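You operate a simulated robot arm through the tools that you are given. There is no shell and no other tool.

Carry out the task below with a simulated robot arm. There is one attempt and no reset: what you move stays moved.

Task
Take the beaker out of the clean cabinet and shut the cabinet down.
Fine: beaker on the steel table; fan knob to 1, fan and lamp off, sash to SHUT.

The check looks at the end state, three seconds after you hand in, the way a careful person would. Anything else that was tipped, shoved, dropped, spilled or broken makes it a failure.

Robot
A 6-joint arm with a two-finger gripper, fixed in place. Base frame: the origin is at the foot of the arm, x ahead of it, y to its left, z up. Units: mm, rad, N and s.
With the tool pointing down near the work surface it reaches from about 380 to 640 mm from the base axis. Its first joint turns from -2.897 to 2.897 rad. Payload 3.43 kg.
The TCP is the grasp point between the finger pads, 20 mm short of the fingertips. In the tool frame z runs along the fingers and y along their closing line. The gripper opens to 190 mm. The gripper's body begins 248 mm behind the TCP.
Orientation is told as [roll, pitch, yaw] about the base's x, y, z axes, in that order, counted from this pose: with the fingers straight down and closing along the base's y, the tool's x points along the base's -x, its y along +y and its z along -z.

Tools
- The arm moves only by the tool move_arm. Its argument "plan" is a list of rows, each a list of 7 numbers: the shift along the base's x, y, z in mm, then the turn, a rotation vector about the base's x, y, z in rad, then the gripper command, from -1 (fully open) to 1 (shut), values between in proportion. In form: [[x, y, z, ax, ay, az, gripper], ...]. A call has 1 to 20 rows; each row is the pose to reach, as a shift and turn from the pose commanded when the call began. A row lasts 0.2 s, in which the tool goes at most 50 mm and 0.15 rad; a call with a longer step from one row to the next is refused whole, and so is a gripper value outside its range. A pose out of reach is approached as far as the arm can. The call stops where the force on the tool passes 70 N (or 10 N more than at its start, if that is more) or the arm is blocked; 0.2 s more then pass. The fingers move at their own pace (about 153 mm/s each) and stop on an object; they squeeze with about 21 N. The grip force told is the motor's: it shows also when the fingers shut on nothing. Time passes only in rows, and 0.2 s behind the last, so rows that repeat a pose let the fingers close. The reply holds the time, the measured pose of the TCP, the force on the tool along the base axes, the opening and the grip force, in the units named above and with some noise, with the torque about the TCP (base axes, N m) and any sound that the robot's microphone picked up, and new pictures: "show" is both (left out), scene, wrist or none.
- Cameras (640 x 400 px; columns grow to the right, rows downward): "scene" is fixed at [50.8, 650.5, 1785.6]; the picture's right is [-0.57, -0.82, 0.00], its down [-0.39, 0.27, -0.88] and it looks along [0.72, -0.50, -0.48] (base axes); focal length 356 px, centre (320, 200). "wrist" rides on the gripper at [70, -8, -288] in the tool frame; the picture's right is [0.12, 0.99, 0.00], its down [-0.96, 0.11, -0.25] and it looks along [-0.25, 0.03, 0.97] (tool axes); focal length 261 px, centre (320, 200). There is no depth. A picture from a camera that has moved, and an enlarged one, comes with that camera's place and axes in the base frame and with its lens.
- slide_trunk(by): slides the trunk up (or, below 0, down) by that many mm; the arm rides with it, the base frame stays. It gives what a move gives, with no picture.
- zoom(camera, box): a new picture of the part [left, top, right, bottom] of that camera's present view, enlarged. No time passes.
- sign_off(): hands the job in; it is judged then, once.

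Nothing tells you positions but the pictures and the camera data. Unless the task says otherwise, let go and move clear before handing in.

The tools are called after "Call:" as name(argument=value, ...) on one line, values as JSON. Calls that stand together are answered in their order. move_arm: Moves the arm, as the interface text tells. Its arguments: {"type":"object","properties":{"plan":{"type":"array","items":{"type":"array","items":{"type":"number"}}},"show":{"type":"string","enum":["both","scene","wrist","none"]}},"required":["plan"]} The other tools are called the same way: slide_trunk (by) slides the trunk up or down; zoom (camera, box) takes an enlarged picture of a part of a camera's view; sign_off () hands the job in.

At the start:

```text
clock: 0.0
tool_pos: [572.3, -0.7, 1577.3]
tool_rot: [-0.001, 0.0, 0.001]
wrist_force: [-0.5, -0.3, 0.1]
torque: [-0.03, 0.05, 0.0]
grip_width: 189.9
gripper_force: 0.1
trunk travel left (down, up): [-375.0, 65.0]
```

scene: 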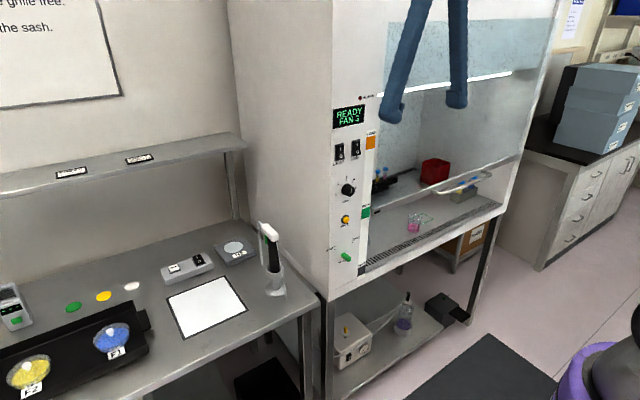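
wrist: 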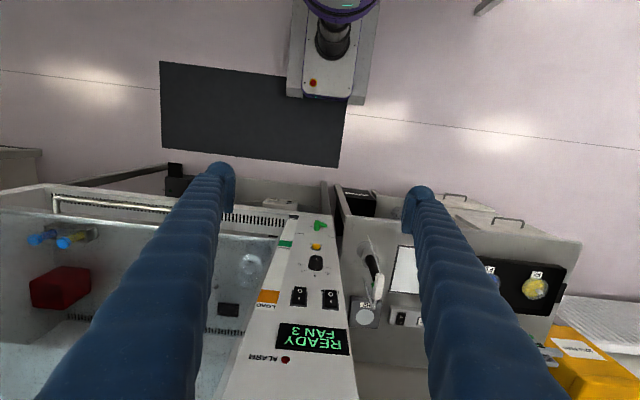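

I see a clean cabinet with a control panel (display READY FAN 3, two rockers, knobs), a beaker with pink liquid inside, and a steel table to the left. I'll zoom in on the details first.

Call:
zoom(camera="scene", box=[310, 80, 410, 280])

Call:
zoom(camera="scene", box=[350, 130, 530, 280])

Call:
zoom(camera="scene", box=[0, 0, 260, 120])

Call:
zoom(camera="wrist", box=[200, 200, 400, 380])

Call:
zoom(camera="scene", box=[0, 200, 330, 400])

```text
2.00 times, centred on (360, 180) of scene
camera zoom: at [50.8, 650.5, 1785.6], right [-0.57, -0.82, 0.0], down [-0.39, 0.27, -0.88], along [0.72, -0.5, -0.48], focal length 711 px, centre (240, 240)
```

zoom: 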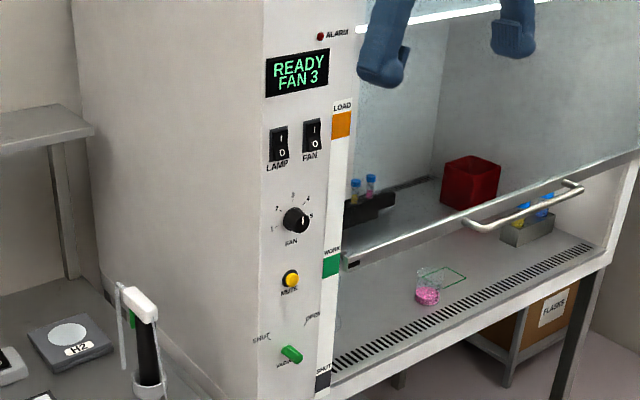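

```text
2.67 times, centred on (440, 205) of scene
camera zoom: at [50.8, 650.5, 1785.6], right [-0.57, -0.82, 0.0], down [-0.39, 0.27, -0.88], along [0.72, -0.5, -0.48], focal length 948 px, centre (0, 187)
```

zoom: 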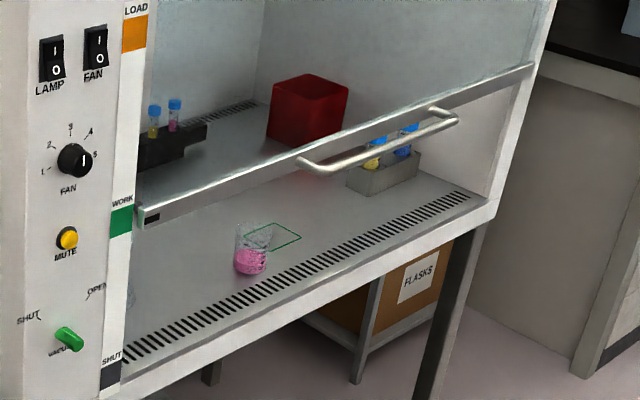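

```text
2.46 times, centred on (130, 60) of scene
camera zoom: at [50.8, 650.5, 1785.6], right [-0.57, -0.82, 0.0], down [-0.39, 0.27, -0.88], along [0.72, -0.5, -0.48], focal length 875 px, centre (788, 545)
```

zoom: 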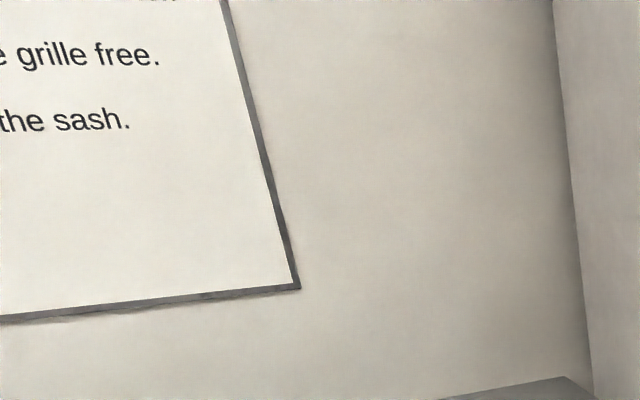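

```text
2.22 times, centred on (300, 290) of wrist
camera zoom: at [502.4, -8.7, 1864.5], right [-0.12, 0.99, 0.0], down [0.96, 0.11, 0.25], along [0.25, 0.03, -0.97], focal length 579 px, centre (364, 0)
```

zoom: 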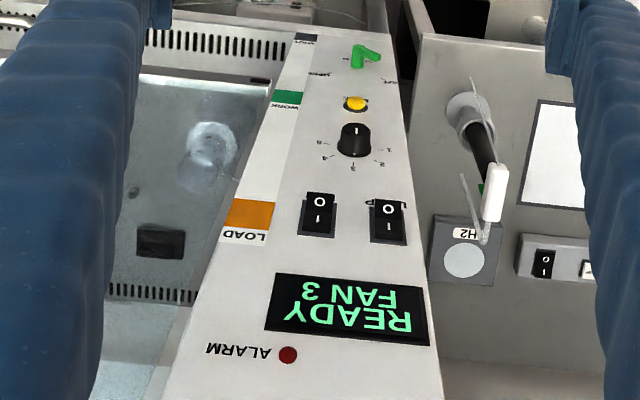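

```text
1.94 times, centred on (165, 300) of scene
camera zoom: at [50.8, 650.5, 1785.6], right [-0.57, -0.82, 0.0], down [-0.39, 0.27, -0.88], along [0.72, -0.5, -0.48], focal length 690 px, centre (621, 6)
```

zoom: 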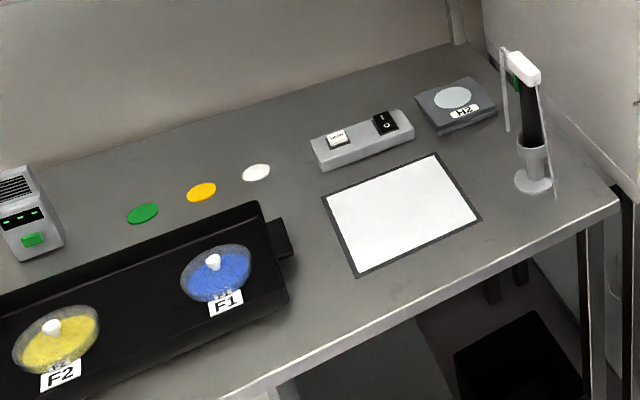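

The panel sits at about x=820, y=20, with the display near z=1515, the fan knob near z=1283 and the valve near z=1040. I'll take a few more free zooms before moving.

Call:
zoom(camera="scene", box=[325, 95, 385, 155])

Call:
zoom(camera="scene", box=[325, 165, 385, 225])

Call:
zoom(camera="scene", box=[325, 200, 385, 280])

Call:
zoom(camera="scene", box=[390, 200, 450, 240])

Call:
zoom(camera="wrist", box=[320, 160, 600, 340])

Call:
zoom(camera="wrist", box=[0, 160, 280, 340])

```text
6.67 times, centred on (355, 125) of scene
camera zoom: at [50.8, 650.5, 1785.6], right [-0.57, -0.82, 0.0], down [-0.39, 0.27, -0.88], along [0.72, -0.5, -0.48], focal length 2370 px, centre (87, 700)
```

zoom: 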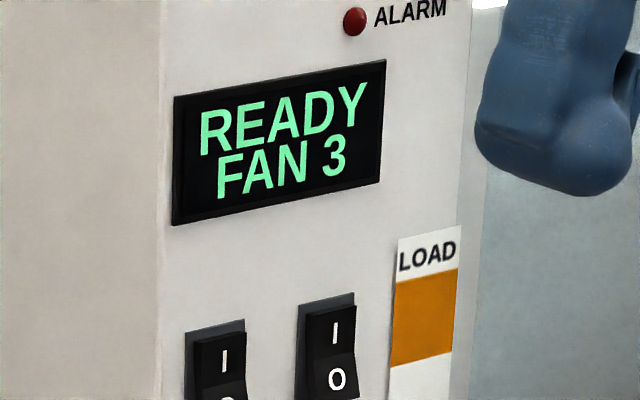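

```text
6.67 times, centred on (355, 195) of scene
camera zoom: at [50.8, 650.5, 1785.6], right [-0.57, -0.82, 0.0], down [-0.39, 0.27, -0.88], along [0.72, -0.5, -0.48], focal length 2370 px, centre (87, 233)
```

zoom: 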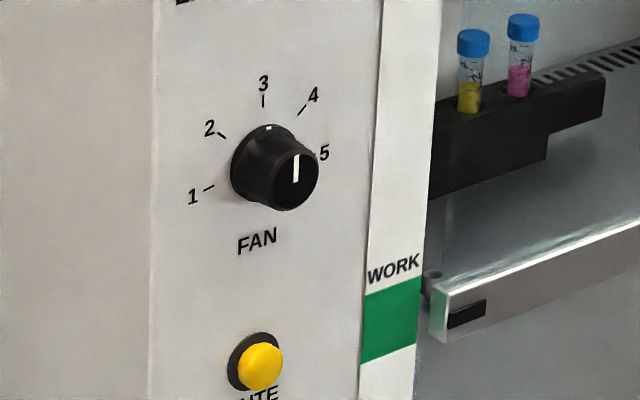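

```text
5.00 times, centred on (355, 240) of scene
camera zoom: at [50.8, 650.5, 1785.6], right [-0.57, -0.82, 0.0], down [-0.39, 0.27, -0.88], along [0.72, -0.5, -0.48], focal length 1778 px, centre (145, 0)
```

zoom: 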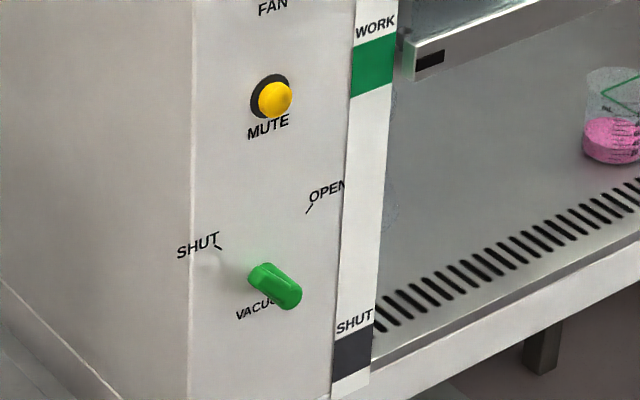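

```text
10.00 times, centred on (420, 220) of scene
camera zoom: at [50.8, 650.5, 1785.6], right [-0.57, -0.82, 0.0], down [-0.39, 0.27, -0.88], along [0.72, -0.5, -0.48], focal length 3556 px, centre (-680, 0)
```

zoom: 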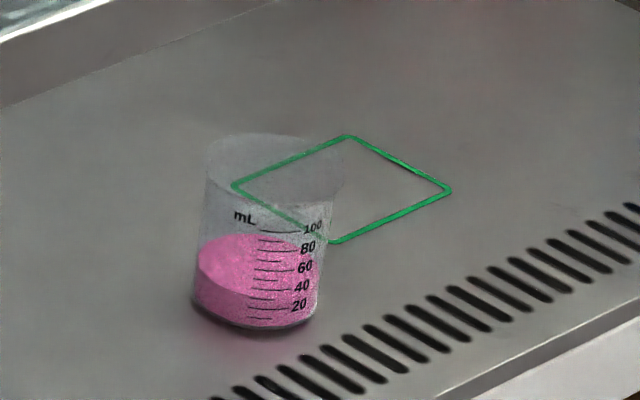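

```text
2.22 times, centred on (460, 250) of wrist
camera zoom: at [502.4, -8.7, 1864.5], right [-0.12, 0.99, 0.0], down [0.96, 0.11, 0.25], along [0.25, 0.03, -0.97], focal length 579 px, centre (9, 89)
```

zoom: 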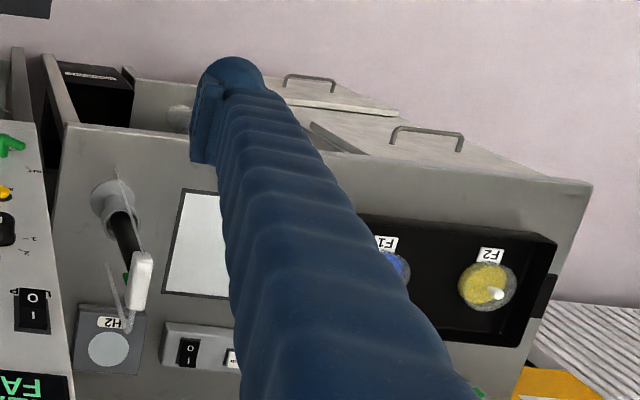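

```text
2.22 times, centred on (140, 250) of wrist
camera zoom: at [502.4, -8.7, 1864.5], right [-0.12, 0.99, 0.0], down [0.96, 0.11, 0.25], along [0.25, 0.03, -0.97], focal length 579 px, centre (720, 89)
```

zoom: 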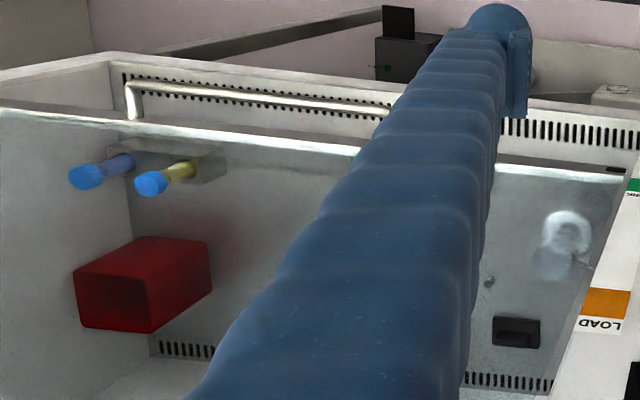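

The lab layout is clear, but the wall sign is cut off and I want to read it. I'll yaw the tool by a quarter turn in free space. That gives a new viewpoint and starts bringing the camera to the top side for horizontal reaching.

Call:
move_arm(plan=[[0, 0, 0, 0, 0, 0.14, -1], [0, 0, 0, 0, 0, 0.28, -1], [0, 0, 0, 0, 0, 0.42, -1], [0, 0, 0, 0, 0, 0.56, -1], [0, 0, 0, 0, 0, 0.7, -1], [0, 0, 0, 0, 0, 0.84, -1], [0, 0, 0, 0, 0, 0.98, -1], [0, 0, 0, 0, 0, 1.12, -1], [0, 0, 0, 0, 0, 1.26, -1], [0, 0, 0, 0, 0, 1.4, -1], [0, 0, 0, 0, 0, 1.54, -1]])

```text
clock: 2.4
tool_pos: [572.4, -0.9, 1577.5]
tool_rot: [0.0, 0.0, 1.541]
wrist_force: [0.2, 0.2, -0.1]
torque: [-0.02, 0.02, -0.01]
grip_width: 189.9
gripper_force: 0.0
trunk travel left (down, up): [-375.0, 65.0]
camera wrist: at [579.2, -71.0, 1864.9], right [-1.0, -0.09, 0.0], down [-0.09, 0.96, 0.25], along [-0.02, 0.25, -0.97], focal length 261 px, centre (320, 200)
```

scene: 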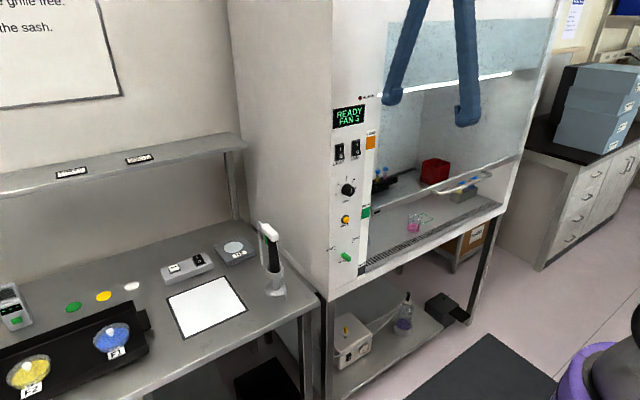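
wrist: 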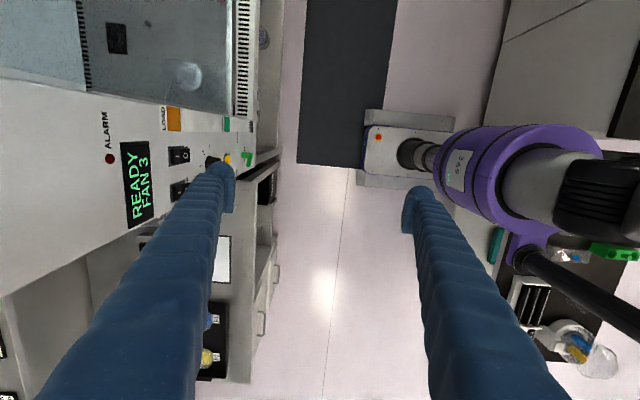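

The turn went smoothly. I'll carry on to a full half turn so the camera sits on the far (+x) side.

Call:
move_arm(plan=[[0, 0, 0, 0, 0, 0.145, -1], [0, 0, 0, 0, 0, 0.29, -1], [0, 0, 0, 0, 0, 0.435, -1], [0, 0, 0, 0, 0, 0.58, -1], [0, 0, 0, 0, 0, 0.725, -1], [0, 0, 0, 0, 0, 0.87, -1], [0, 0, 0, 0, 0, 1.015, -1], [0, 0, 0, 0, 0, 1.16, -1], [0, 0, 0, 0, 0, 1.305, -1], [0, 0, 0, 0, 0, 1.45, -1], [0, 0, 0, 0, 0, 1.6, -1]], show="wrist")

```text
clock: 4.8
tool_pos: [569.1, 44.7, 1575.2]
tool_rot: [0.03, 0.007, 3.108]
wrist_force: [0.4, 1.0, -0.4]
torque: [-0.4, -0.06, -0.03]
grip_width: 190.1
gripper_force: 0.0
out of reach, approached as far as the arm can: row 11
trunk travel left (down, up): [-375.0, 65.0]
camera wrist: at [638.4, 58.8, 1863.3], right [0.09, -1.0, 0.03], down [-0.97, -0.08, 0.25], along [-0.24, -0.05, -0.97], focal length 261 px, centre (320, 200)
```

wrist: 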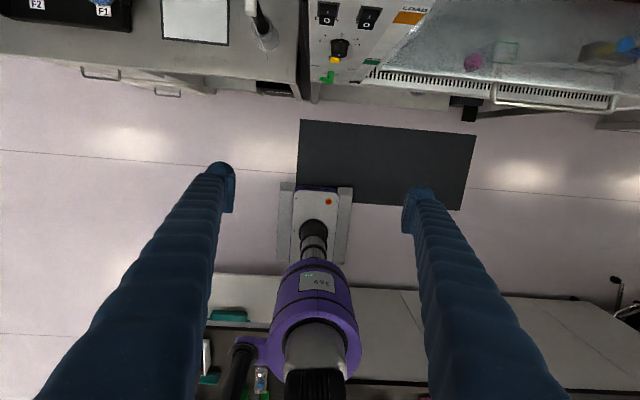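

This is nearly at the wrist's turning limit, but the view is useful. I'll zoom into the cabinet and table regions from here.

Call:
zoom(camera="wrist", box=[440, 0, 640, 125])

Call:
zoom(camera="wrist", box=[0, 0, 320, 110])

Call:
zoom(camera="wrist", box=[290, 0, 450, 100])

```text
3.20 times, centred on (540, 62) of wrist
camera zoom: at [638.4, 58.8, 1863.3], right [0.09, -1.0, 0.03], down [-0.97, -0.08, 0.25], along [-0.24, -0.05, -0.97], focal length 834 px, centre (-384, 640)
```

zoom: 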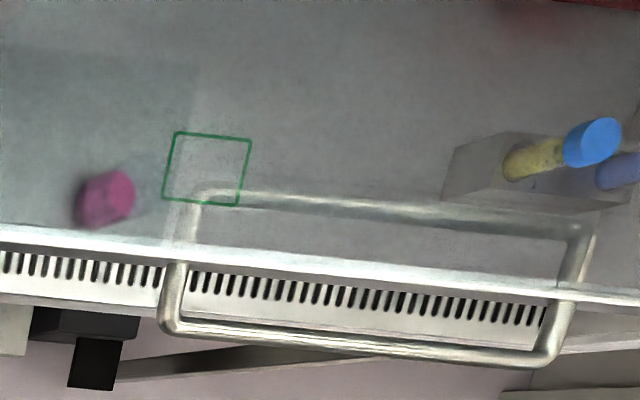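

```text
2.00 times, centred on (160, 55) of wrist
camera zoom: at [638.4, 58.8, 1863.3], right [0.09, -1.0, 0.03], down [-0.97, -0.08, 0.25], along [-0.24, -0.05, -0.97], focal length 521 px, centre (640, 490)
```

zoom: 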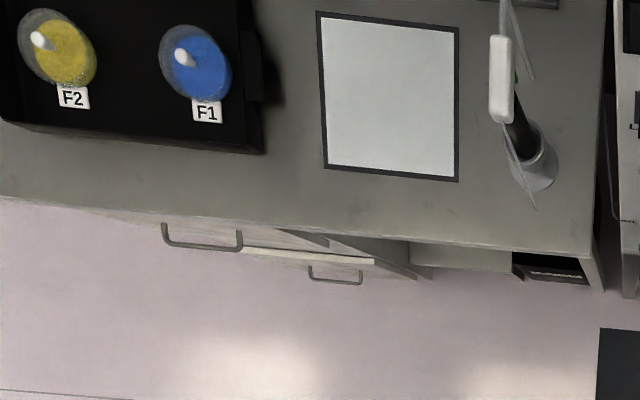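

```text
4.00 times, centred on (370, 50) of wrist
camera zoom: at [638.4, 58.8, 1863.3], right [0.09, -1.0, 0.03], down [-0.97, -0.08, 0.25], along [-0.24, -0.05, -0.97], focal length 1043 px, centre (120, 800)
```

zoom: 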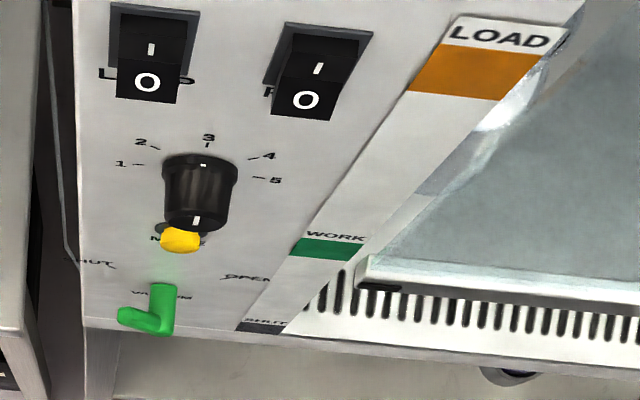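

The beaker is near (911, -461) on a surface at about z=895, and the table's front edge is near x=820. I'll unwind the wrist yaw so there is freedom to tip the tool forward.

Call:
move_arm(plan=[[0, 0, 0, 0, 0, -0.15, -1], [0, 0, 0, 0, 0, -0.3, -1], [0, 0, 0, 0, 0, -0.45, -1], [0, 0, 0, 0, 0, -0.6, -1], [0, 0, 0, 0, 0, -0.75, -1], [0, 0, 0, 0, 0, -0.9, -1], [0, 0, 0, 0, 0, -1.05, -1], [0, 0, 0, 0, 0, -1.2, -1], [0, 0, 0, 0, 0, -1.35, -1], [0, 0, 0, 0, 0, -1.5, -1], [0, 0, 0, 0, 0, -1.65, -1], [0, 0, 0, 0, 0, -1.8, -1], [0, 0, 0, 0, 0, -1.95, -1], [0, 0, 0, 0, 0, -2.1, -1], [0, 0, 0, 0, 0, -2.25, -1], [0, 0, 0, 0, 0, -2.4, -1], [0, 0, 0, 0, 0, -2.55, -1], [0, 0, 0, 0, 0, -2.7, -1], [0, 0, 0, 0, 0, -2.85, -1], [0, 0, 0, 0, 0, -3.0, -1]], show="none")

```text
clock: 9.0
tool_pos: [569.0, 39.9, 1574.9]
tool_rot: [0.001, 0.0, 0.137]
wrist_force: [0.4, -0.3, 0.1]
torque: [0.02, -0.01, -0.01]
grip_width: 190.4
gripper_force: 0.1
trunk travel left (down, up): [-375.0, 65.0]
```

The wrist is unwound. Next I'll tip the tool forward and left while moving into the free space in front of the table, to read the wall sign.

Call:
move_arm(plan=[[13, 21, 0, 0.056, -0.133, 0, -1], [26, 42, 0, 0.112, -0.267, 0, -1], [39, 63, 0, 0.169, -0.4, 0, -1], [52, 84, 0, 0.225, -0.534, 0, -1], [65, 105, 0, 0.282, -0.667, 0, -1], [78, 126, 0, 0.338, -0.801, 0, -1], [91, 147, 0, 0.395, -0.935, 0, -1], [104, 168, 0, 0.451, -1.068, 0, -1], [117, 189, 0, 0.508, -1.202, 0, -1], [130, 210, 0, 0.564, -1.335, 0, -1]], show="wrist")

```text
clock: 11.4
tool_pos: [572.0, 382.4, 1517.0]
tool_rot: [0.845, -1.105, 0.028]
wrist_force: [-1.2, 0.4, 0.0]
torque: [-0.03, -0.04, -0.15]
grip_width: 190.0
gripper_force: 0.0
out of reach, approached as far as the arm can: row 8, 10
trunk travel left (down, up): [-375.0, 65.0]
stopped in row 10: the arm was blocked; the commanded pose is now the measured one
camera wrist: at [381.7, 156.0, 1536.1], right [-0.73, 0.64, 0.23], down [0.21, -0.1, 0.97], along [0.65, 0.76, -0.06], focal length 261 px, centre (320, 200)
```

wrist: 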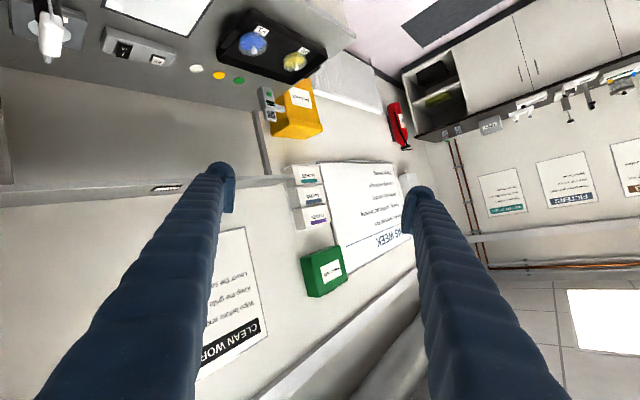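

The arm reached its limit a bit further left than intended, but the "CLEAN WOR..." sign is now visible upside down. I'll zoom in on it.

Call:
zoom(camera="wrist", box=[190, 220, 290, 385])

Call:
zoom(camera="wrist", box=[320, 155, 420, 285])

```text
2.42 times, centred on (240, 302) of wrist
camera zoom: at [381.7, 156.0, 1536.1], right [-0.73, 0.64, 0.23], down [0.21, -0.1, 0.97], along [0.65, 0.76, -0.06], focal length 632 px, centre (514, -48)
```

zoom: 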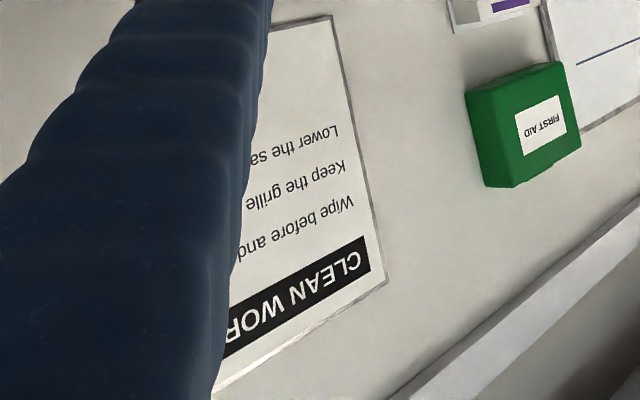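

```text
3.08 times, centred on (370, 220) of wrist
camera zoom: at [381.7, 156.0, 1536.1], right [-0.73, 0.64, 0.23], down [0.21, -0.1, 0.97], along [0.65, 0.76, -0.06], focal length 802 px, centre (166, 138)
```

zoom: 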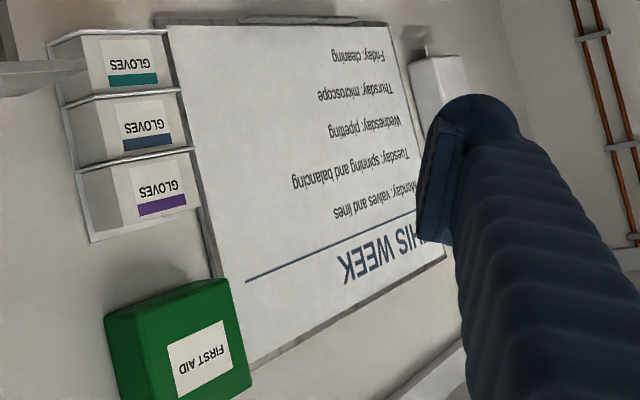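

The sign reads "Wipe before and after / Keep the grille free / Lower the sash", so there is no hidden order of steps. Next I'll study the sash handle and panel with close scene zooms.

Call:
zoom(camera="scene", box=[370, 150, 530, 250])

Call:
zoom(camera="scene", box=[328, 130, 376, 165])

Call:
zoom(camera="scene", box=[160, 210, 330, 350])

Call:
zoom(camera="scene", box=[0, 0, 640, 400])

```text
4.00 times, centred on (450, 200) of scene
camera zoom: at [50.8, 650.5, 1785.6], right [-0.57, -0.82, 0.0], down [-0.39, 0.27, -0.88], along [0.72, -0.5, -0.48], focal length 1422 px, centre (-200, 200)
```

zoom: 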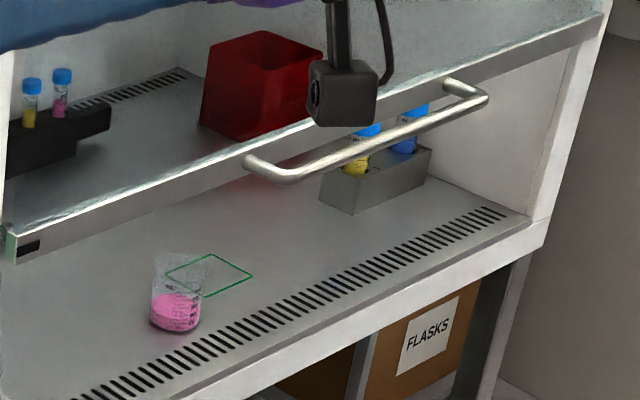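

```text
11.43 times, centred on (352, 148) of scene
camera zoom: at [50.8, 650.5, 1785.6], right [-0.57, -0.82, 0.0], down [-0.39, 0.27, -0.88], along [0.72, -0.5, -0.48], focal length 4064 px, centre (-46, 800)
```

zoom: 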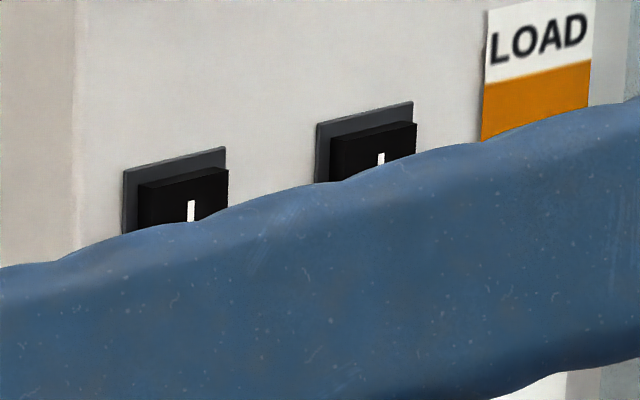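

```text
2.86 times, centred on (245, 280) of scene
camera zoom: at [50.8, 650.5, 1785.6], right [-0.57, -0.82, 0.0], down [-0.39, 0.27, -0.88], along [0.72, -0.5, -0.48], focal length 1016 px, centre (534, -29)
```

zoom: 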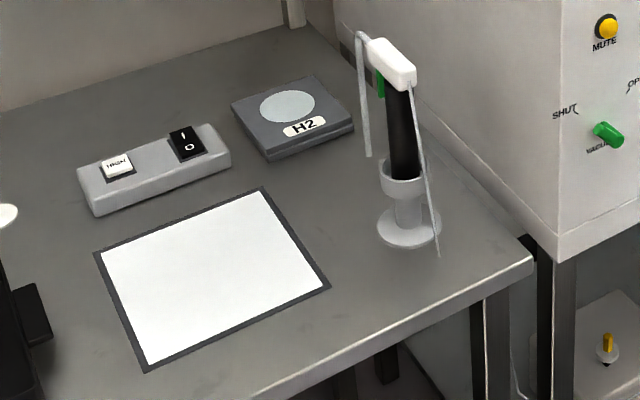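

```text
1.00 times, centred on (320, 200) of scene (not enlarged: the box is as wide or as high as the picture)
camera zoom: at [50.8, 650.5, 1785.6], right [-0.57, -0.82, 0.0], down [-0.39, 0.27, -0.88], along [0.72, -0.5, -0.48], focal length 356 px, centre (320, 200)
```

zoom: 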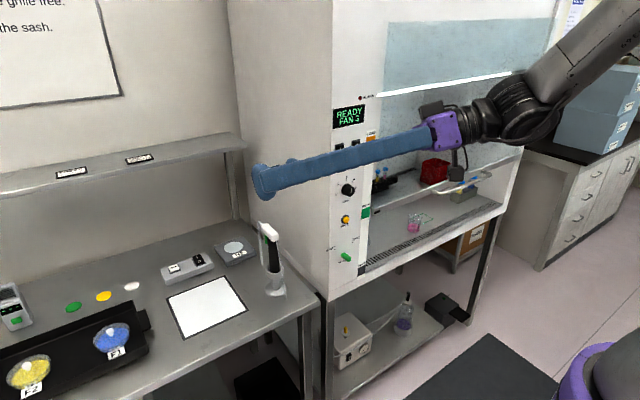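

The sash handle bar runs from y=-400 to -725 at about x=763, z=1157, and the sash must drop about 244 mm to the SHUT band. Now I'll swing back to a neutral pose in front of the cabinet, tipped about 40° below horizontal.

Call:
move_arm(plan=[[5.3, -42.4, -1.9, -0.0507, 0.0213, -0.0817, -1], [10.6, -84.8, -3.8, -0.1014, 0.0426, -0.1634, -1], [15.9, -127.2, -5.7, -0.1521, 0.0639, -0.2451, -1], [21.2, -169.6, -7.6, -0.2028, 0.0852, -0.3268, -1], [26.5, -212, -9.5, -0.2535, 0.1065, -0.4085, -1], [31.8, -254.4, -11.4, -0.3042, 0.1278, -0.4902, -1], [37.1, -296.8, -13.3, -0.3549, 0.1491, -0.5719, -1], [42.4, -339.2, -15.2, -0.4056, 0.1704, -0.6536, -1], [48, -382, -17, -0.456, 0.192, -0.735, -1]])

```text
clock: 13.4
tool_pos: [628.0, 17.8, 1502.0]
tool_rot: [0.192, -0.895, -0.188]
wrist_force: [0.2, -1.2, -0.3]
torque: [0.17, -0.14, 0.14]
grip_width: 190.0
gripper_force: 0.0
trunk travel left (down, up): [-375.0, 65.0]
camera wrist: at [357.4, 4.1, 1623.0], right [-0.04, 1.0, 0.03], down [0.4, -0.01, 0.92], along [0.92, 0.04, -0.4], focal length 261 px, centre (320, 200)
```

scene: 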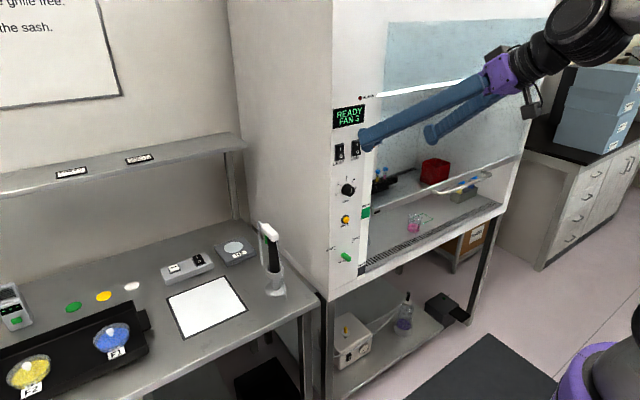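
wrist: 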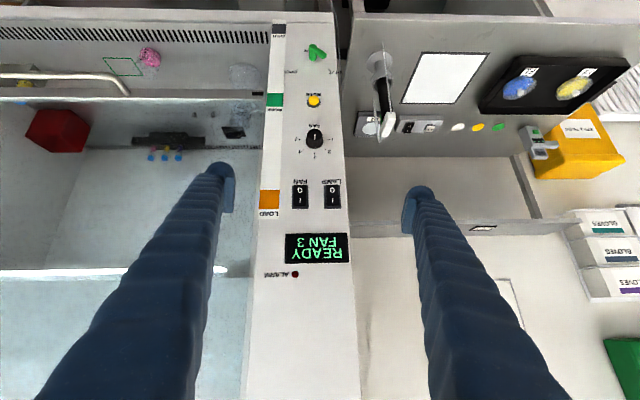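

This view shows the panel, cabinet interior and table together. I'll zoom to get the knob, rocker and beaker geometry and the rocker states.

Call:
zoom(camera="wrist", box=[250, 20, 370, 95])

Call:
zoom(camera="wrist", box=[250, 90, 370, 165])

Call:
zoom(camera="wrist", box=[250, 160, 370, 235])

Call:
zoom(camera="wrist", box=[0, 20, 270, 190])

Call:
zoom(camera="wrist", box=[340, 20, 640, 200])

```text
5.33 times, centred on (310, 58) of wrist
camera zoom: at [357.4, 4.1, 1623.0], right [-0.04, 1.0, 0.03], down [0.4, -0.01, 0.92], along [0.92, 0.04, -0.4], focal length 1390 px, centre (373, 960)
```

zoom: 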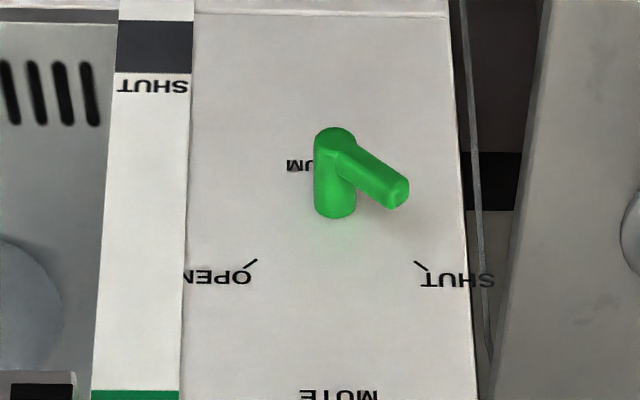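

```text
5.33 times, centred on (310, 128) of wrist
camera zoom: at [357.4, 4.1, 1623.0], right [-0.04, 1.0, 0.03], down [0.4, -0.01, 0.92], along [0.92, 0.04, -0.4], focal length 1390 px, centre (373, 587)
```

zoom: 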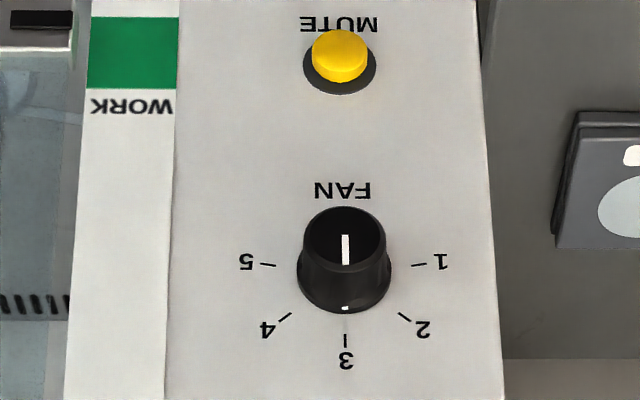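

```text
5.33 times, centred on (310, 198) of wrist
camera zoom: at [357.4, 4.1, 1623.0], right [-0.04, 1.0, 0.03], down [0.4, -0.01, 0.92], along [0.92, 0.04, -0.4], focal length 1390 px, centre (373, 213)
```

zoom: 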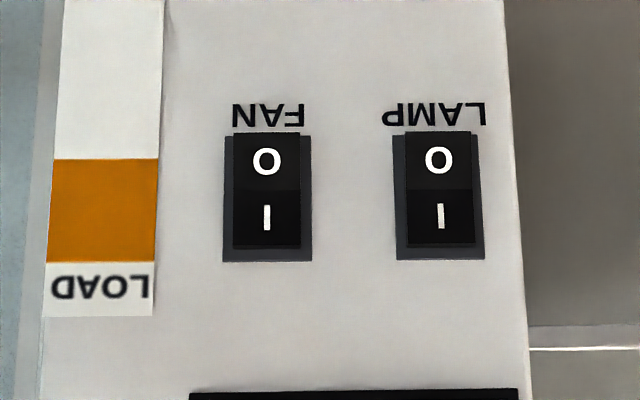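

```text
2.35 times, centred on (135, 105) of wrist
camera zoom: at [357.4, 4.1, 1623.0], right [-0.04, 1.0, 0.03], down [0.4, -0.01, 0.92], along [0.92, 0.04, -0.4], focal length 613 px, centre (755, 424)
```

zoom: 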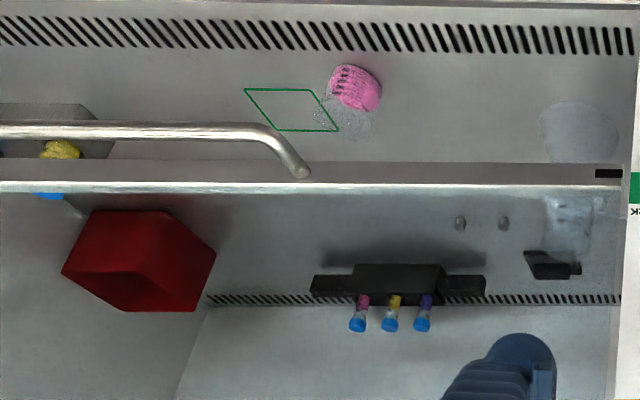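

```text
2.13 times, centred on (490, 110) of wrist
camera zoom: at [357.4, 4.1, 1623.0], right [-0.04, 1.0, 0.03], down [0.4, -0.01, 0.92], along [0.92, 0.04, -0.4], focal length 556 px, centre (-43, 392)
```

zoom: 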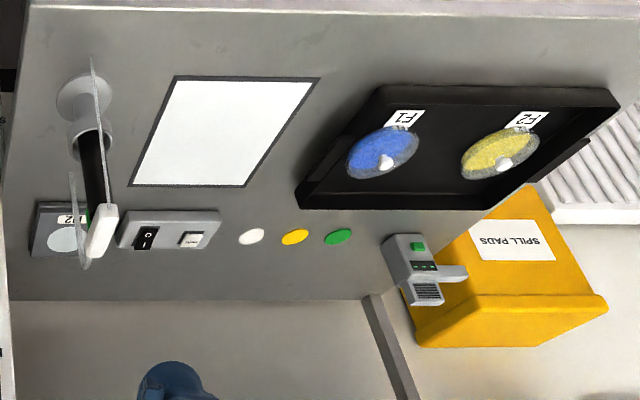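

Both rockers are at I: FAN O half near (812, -13, 1403) and LAMP O half near (812, 47, 1403). The knob is near (800, 16, 1280) pointing at 3, and the beaker axis is near (914, -463). I'll lower the trunk so the arm can reach in horizontally.

Call:
slide_trunk(by=-330)

```text
clock: 16.6
tool_pos: [623.9, 1.6, 1167.6]
tool_rot: [0.006, -0.894, -0.002]
wrist_force: [0.1, 0.3, -0.3]
torque: [-0.01, 0.01, 0.05]
grip_width: 190.2
gripper_force: 0.0
trunk travel left (down, up): [-45.0, 395.0]
```

The arm has settled level (roll and yaw are zero) at about z=1168. Next I'll move to a pre-grasp pose in front of the beaker, below the sash handle, with the fingers partly closed to about 120 mm.

Call:
move_arm(plan=[[8, -35.5, -21.5, -0.0065, -0.0271, -0.0467, -0.26], [16, -71, -43, -0.013, -0.0542, -0.0934, -0.26], [24, -106.5, -64.5, -0.0194, -0.0813, -0.1401, -0.26], [32, -142, -86, -0.0259, -0.1084, -0.1868, -0.26], [40, -177.5, -107.5, -0.0324, -0.1354, -0.2335, -0.26], [48, -213, -129, -0.0389, -0.1625, -0.2803, -0.26], [56, -248.5, -150.5, -0.0454, -0.1896, -0.327, -0.26], [64, -284, -172, -0.0518, -0.2167, -0.3737, -0.26], [72, -319.5, -193.5, -0.0583, -0.2438, -0.4204, -0.26], [80, -355, -215, -0.0648, -0.2709, -0.4671, -0.26]])

```text
clock: 18.9
tool_pos: [715.1, -362.3, 954.2]
tool_rot: [0.008, -1.17, -0.475]
wrist_force: [0.0, 1.2, -0.3]
torque: [0.03, -0.02, -0.03]
grip_width: 119.6
gripper_force: 0.1
out of reach, approached as far as the arm can: row 1, 3, 4, 5, 6, 7, 8, 9, 10
trunk travel left (down, up): [-45.0, 395.0]
camera wrist: at [450.6, -238.9, 1001.7], right [0.41, 0.91, -0.11], down [0.18, 0.03, 0.98], along [0.9, -0.42, -0.15], focal length 261 px, centre (320, 200)
```

scene: 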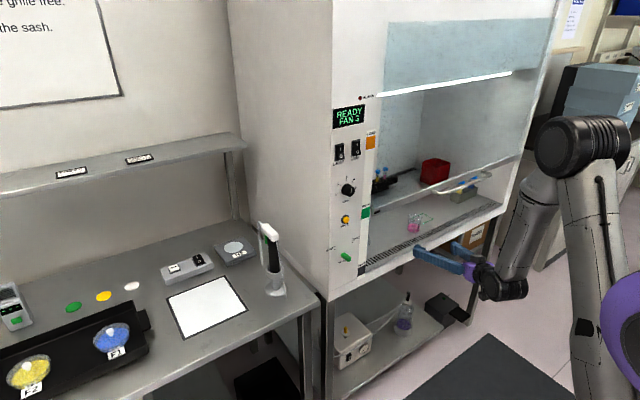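
wrist: 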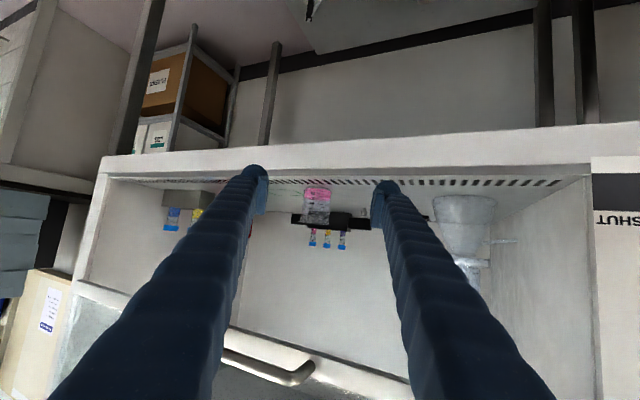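

I'm in front of the opening with the beaker between the fingers. A clear side-arm flask stands further left inside at about (1000, -210), which I must avoid. I'll zoom in to refine the beaker position.

Call:
zoom(camera="wrist", box=[240, 150, 400, 250])

Call:
zoom(camera="wrist", box=[400, 150, 600, 290])

Call:
zoom(camera="scene", box=[360, 190, 540, 310])

```text
4.00 times, centred on (320, 200) of wrist
camera zoom: at [450.6, -238.9, 1001.7], right [0.41, 0.91, -0.11], down [0.18, 0.03, 0.98], along [0.9, -0.42, -0.15], focal length 1043 px, centre (320, 200)
```

zoom: 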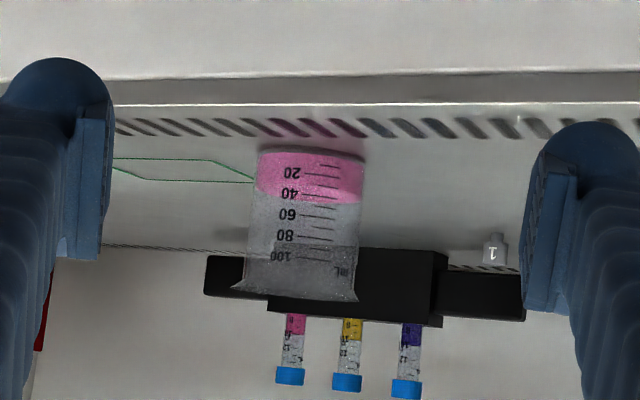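

```text
2.86 times, centred on (500, 220) of wrist
camera zoom: at [450.6, -238.9, 1001.7], right [0.41, 0.91, -0.11], down [0.18, 0.03, 0.98], along [0.9, -0.42, -0.15], focal length 745 px, centre (-194, 143)
```

zoom: 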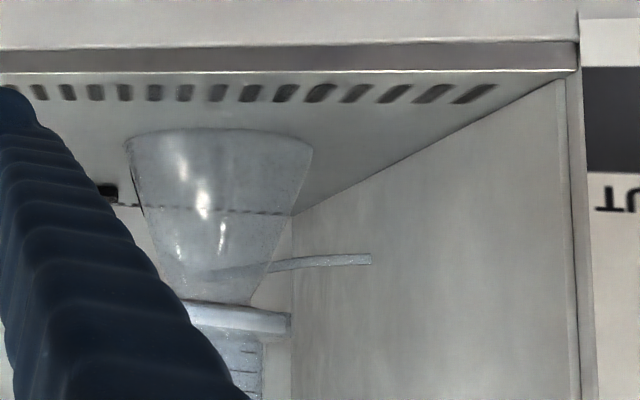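

```text
3.33 times, centred on (450, 250) of scene
camera zoom: at [50.8, 650.5, 1785.6], right [-0.57, -0.82, 0.0], down [-0.39, 0.27, -0.88], along [0.72, -0.5, -0.48], focal length 1185 px, centre (-113, 33)
```

zoom: 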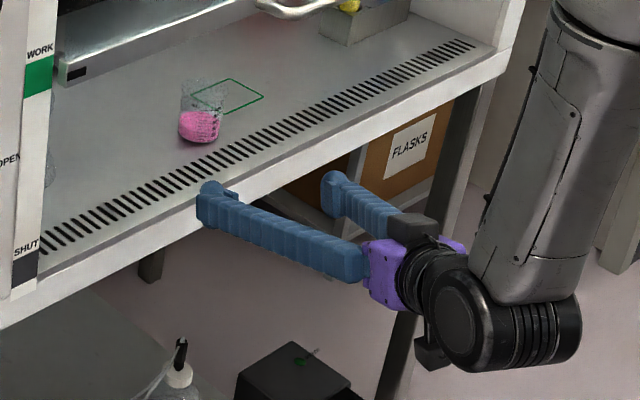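

The beaker base is near (909, -459) with the cabinet floor at about z=901, and the tool axis lines up with it to within a few mm. I'll advance halfway first to check tracking.

Call:
move_arm(plan=[[25, -12.5, -4, 0, 0, 0, -0.26], [50, -25, -8, 0, 0, 0, -0.26], [75, -37.5, -12, 0, 0, 0, -0.26], [100, -50, -12, 0, 0, 0, -0.26], [100, -50, -12, 0, 0, 0, -0.26]])

```text
clock: 20.1
tool_pos: [815.0, -412.5, 942.3]
tool_rot: [0.009, -1.169, -0.475]
wrist_force: [0.4, -0.9, -0.9]
torque: [0.01, 0.03, 0.02]
grip_width: 119.6
gripper_force: 0.0
trunk travel left (down, up): [-45.0, 395.0]
camera wrist: at [550.5, -288.0, 990.1], right [0.4, 0.91, -0.11], down [0.18, 0.03, 0.98], along [0.9, -0.42, -0.15], focal length 261 px, centre (320, 200)
```

scene: 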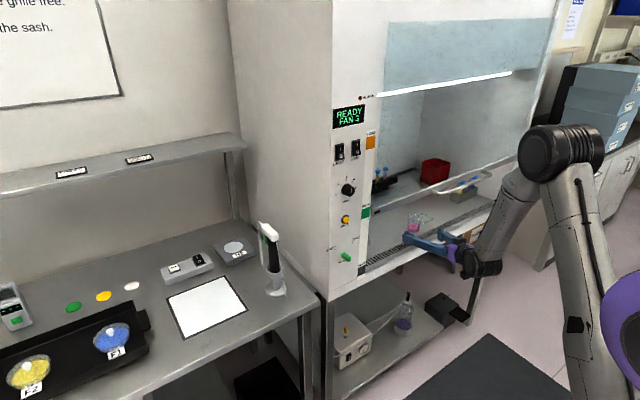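
wrist: 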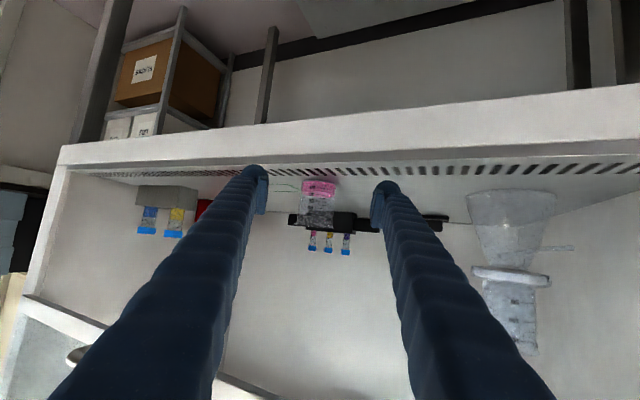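

Tracking is exact. I'll zoom in to check alignment for the final approach.

Call:
zoom(camera="wrist", box=[230, 150, 410, 262])

Call:
zoom(camera="scene", box=[370, 190, 500, 280])

```text
3.56 times, centred on (320, 206) of wrist
camera zoom: at [550.5, -288.0, 990.1], right [0.4, 0.91, -0.11], down [0.18, 0.03, 0.98], along [0.9, -0.42, -0.15], focal length 927 px, centre (320, 179)
```

zoom: 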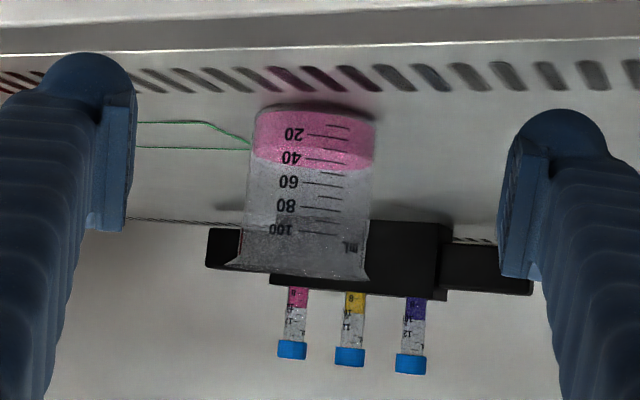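

```text
4.44 times, centred on (435, 235) of scene
camera zoom: at [50.8, 650.5, 1785.6], right [-0.57, -0.82, 0.0], down [-0.39, 0.27, -0.88], along [0.72, -0.5, -0.48], focal length 1580 px, centre (-191, 44)
```

zoom: 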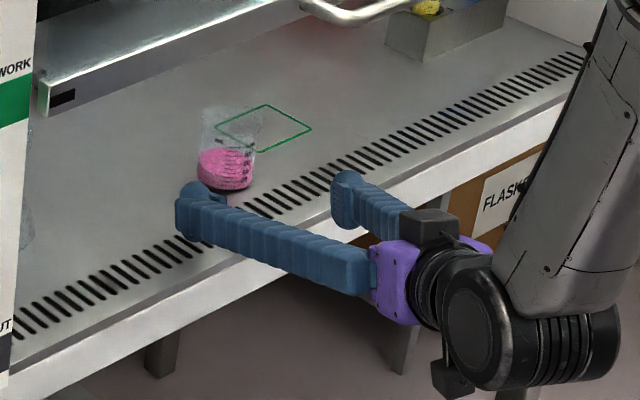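

The beaker is at (912, -462), centred laterally. I'll advance the last 107 mm with the fingers still open.

Call:
move_arm(plan=[[19, -9.8, 0, 0, 0, 0, -0.26], [38, -19.6, 0, 0, 0, 0, -0.26], [57, -29.4, 0, 0, 0, 0, -0.26], [76, -39.2, 0, 0, 0, 0, -0.26], [95, -49, 0, 0, 0, 0, -0.26]])

Call:
zoom(camera="wrist", box=[220, 130, 420, 255])

Call:
zoom(camera="scene", box=[370, 190, 500, 280])

```text
clock: 21.2
tool_pos: [909.3, -459.4, 941.9]
tool_rot: [0.009, -1.172, -0.474]
wrist_force: [-0.3, -0.1, 0.0]
torque: [0.03, -0.01, 0.0]
grip_width: 119.6
gripper_force: 0.1
trunk travel left (down, up): [-45.0, 395.0]
camera wrist: at [644.2, -335.7, 989.7], right [0.4, 0.91, -0.11], down [0.18, 0.03, 0.98], along [0.9, -0.42, -0.15], focal length 261 px, centre (320, 200)
```

scene: 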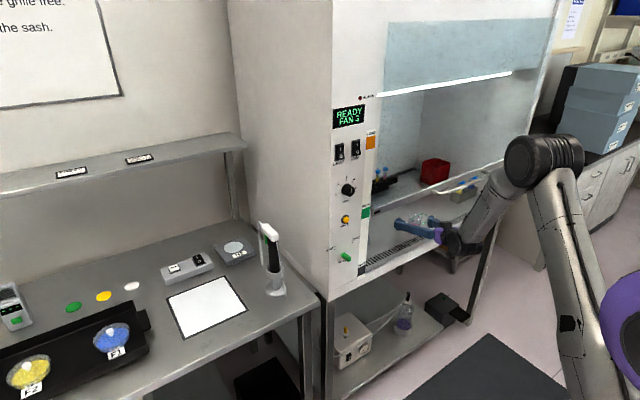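
wrist: 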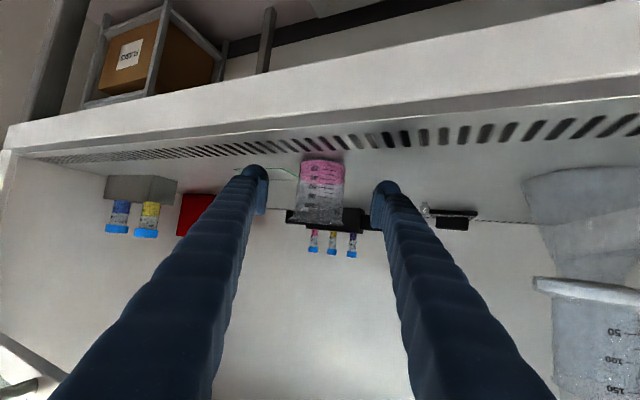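

```text
3.20 times, centred on (320, 192) of wrist
camera zoom: at [644.2, -335.7, 989.7], right [0.4, 0.91, -0.11], down [0.18, 0.03, 0.98], along [0.9, -0.42, -0.15], focal length 834 px, centre (320, 224)
```

zoom: 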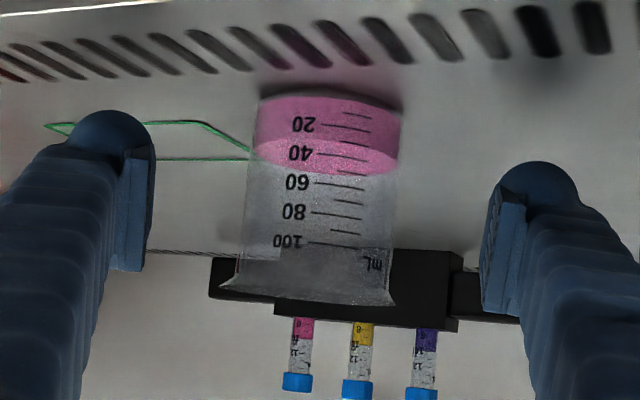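

```text
4.44 times, centred on (435, 235) of scene
camera zoom: at [50.8, 650.5, 1785.6], right [-0.57, -0.82, 0.0], down [-0.39, 0.27, -0.88], along [0.72, -0.5, -0.48], focal length 1580 px, centre (-191, 44)
```

zoom: 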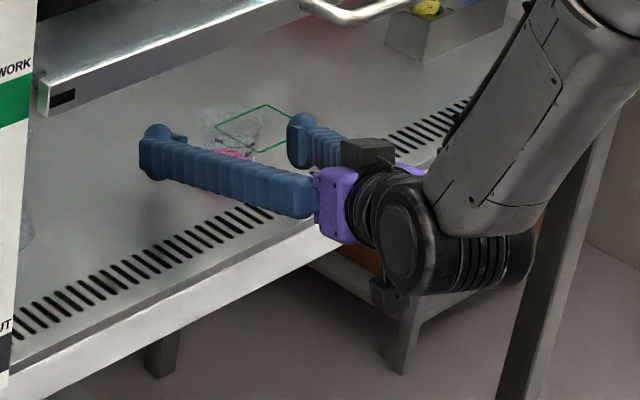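

The beaker sits squarely between the pads at the TCP depth. I'll close gently in stages.

Call:
move_arm(plan=[[2, -1, 0, 0, 0, 0, 0.15], [2, -1, 0, 0, 0, 0, 0.3], [2, -1, 0, 0, 0, 0, 0.4], [2, -1, 0, 0, 0, 0, 0.5], [2, -1, 0, 0, 0, 0, 0.6], [2, -1, 0, 0, 0, 0, 0.8], [2, -1, 0, 0, 0, 0, 1], [2, -1, 0, 0, 0, 0, 1]])

Call:
zoom(camera="wrist", box=[220, 130, 420, 255])

```text
clock: 23.1
tool_pos: [911.1, -460.9, 942.0]
tool_rot: [0.009, -1.169, -0.475]
wrist_force: [0.0, 0.2, 0.3]
torque: [0.01, -0.02, 0.0]
grip_width: 54.7
gripper_force: 20.9
trunk travel left (down, up): [-45.0, 395.0]
camera wrist: at [646.1, -336.6, 989.6], right [0.4, 0.91, -0.11], down [0.18, 0.03, 0.98], along [0.9, -0.42, -0.15], focal length 261 px, centre (320, 200)
```

scene: 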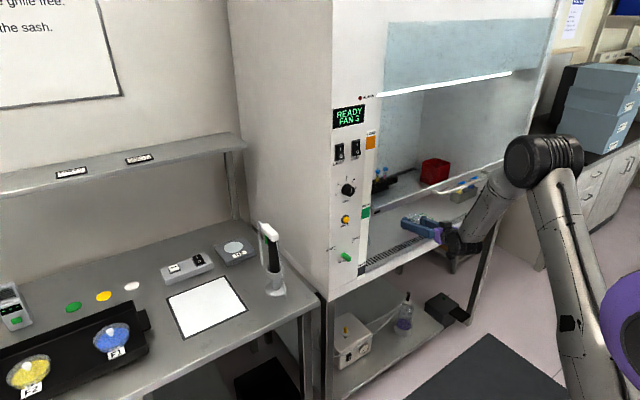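
wrist: 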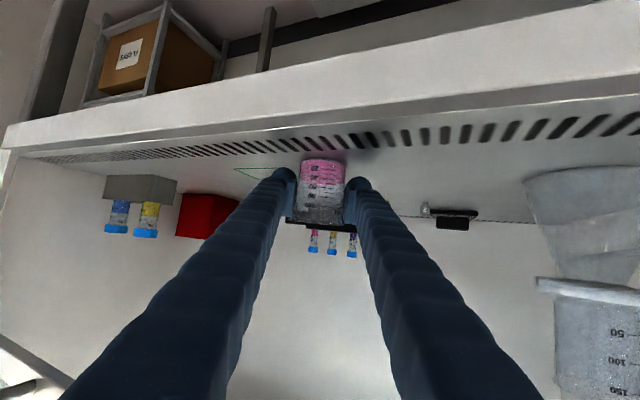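

```text
3.20 times, centred on (320, 192) of wrist
camera zoom: at [646.1, -336.6, 989.6], right [0.4, 0.91, -0.11], down [0.18, 0.03, 0.98], along [0.9, -0.42, -0.15], focal length 834 px, centre (320, 224)
```

zoom: 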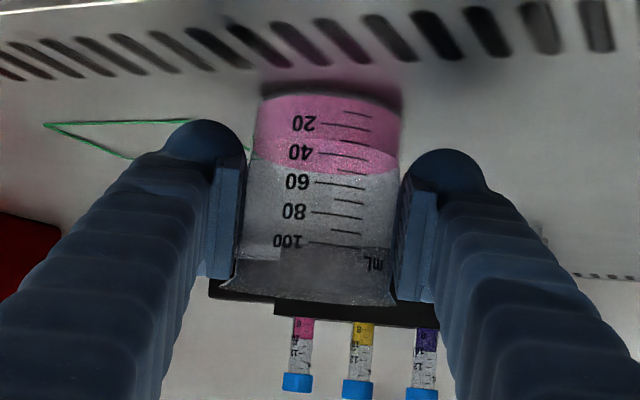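

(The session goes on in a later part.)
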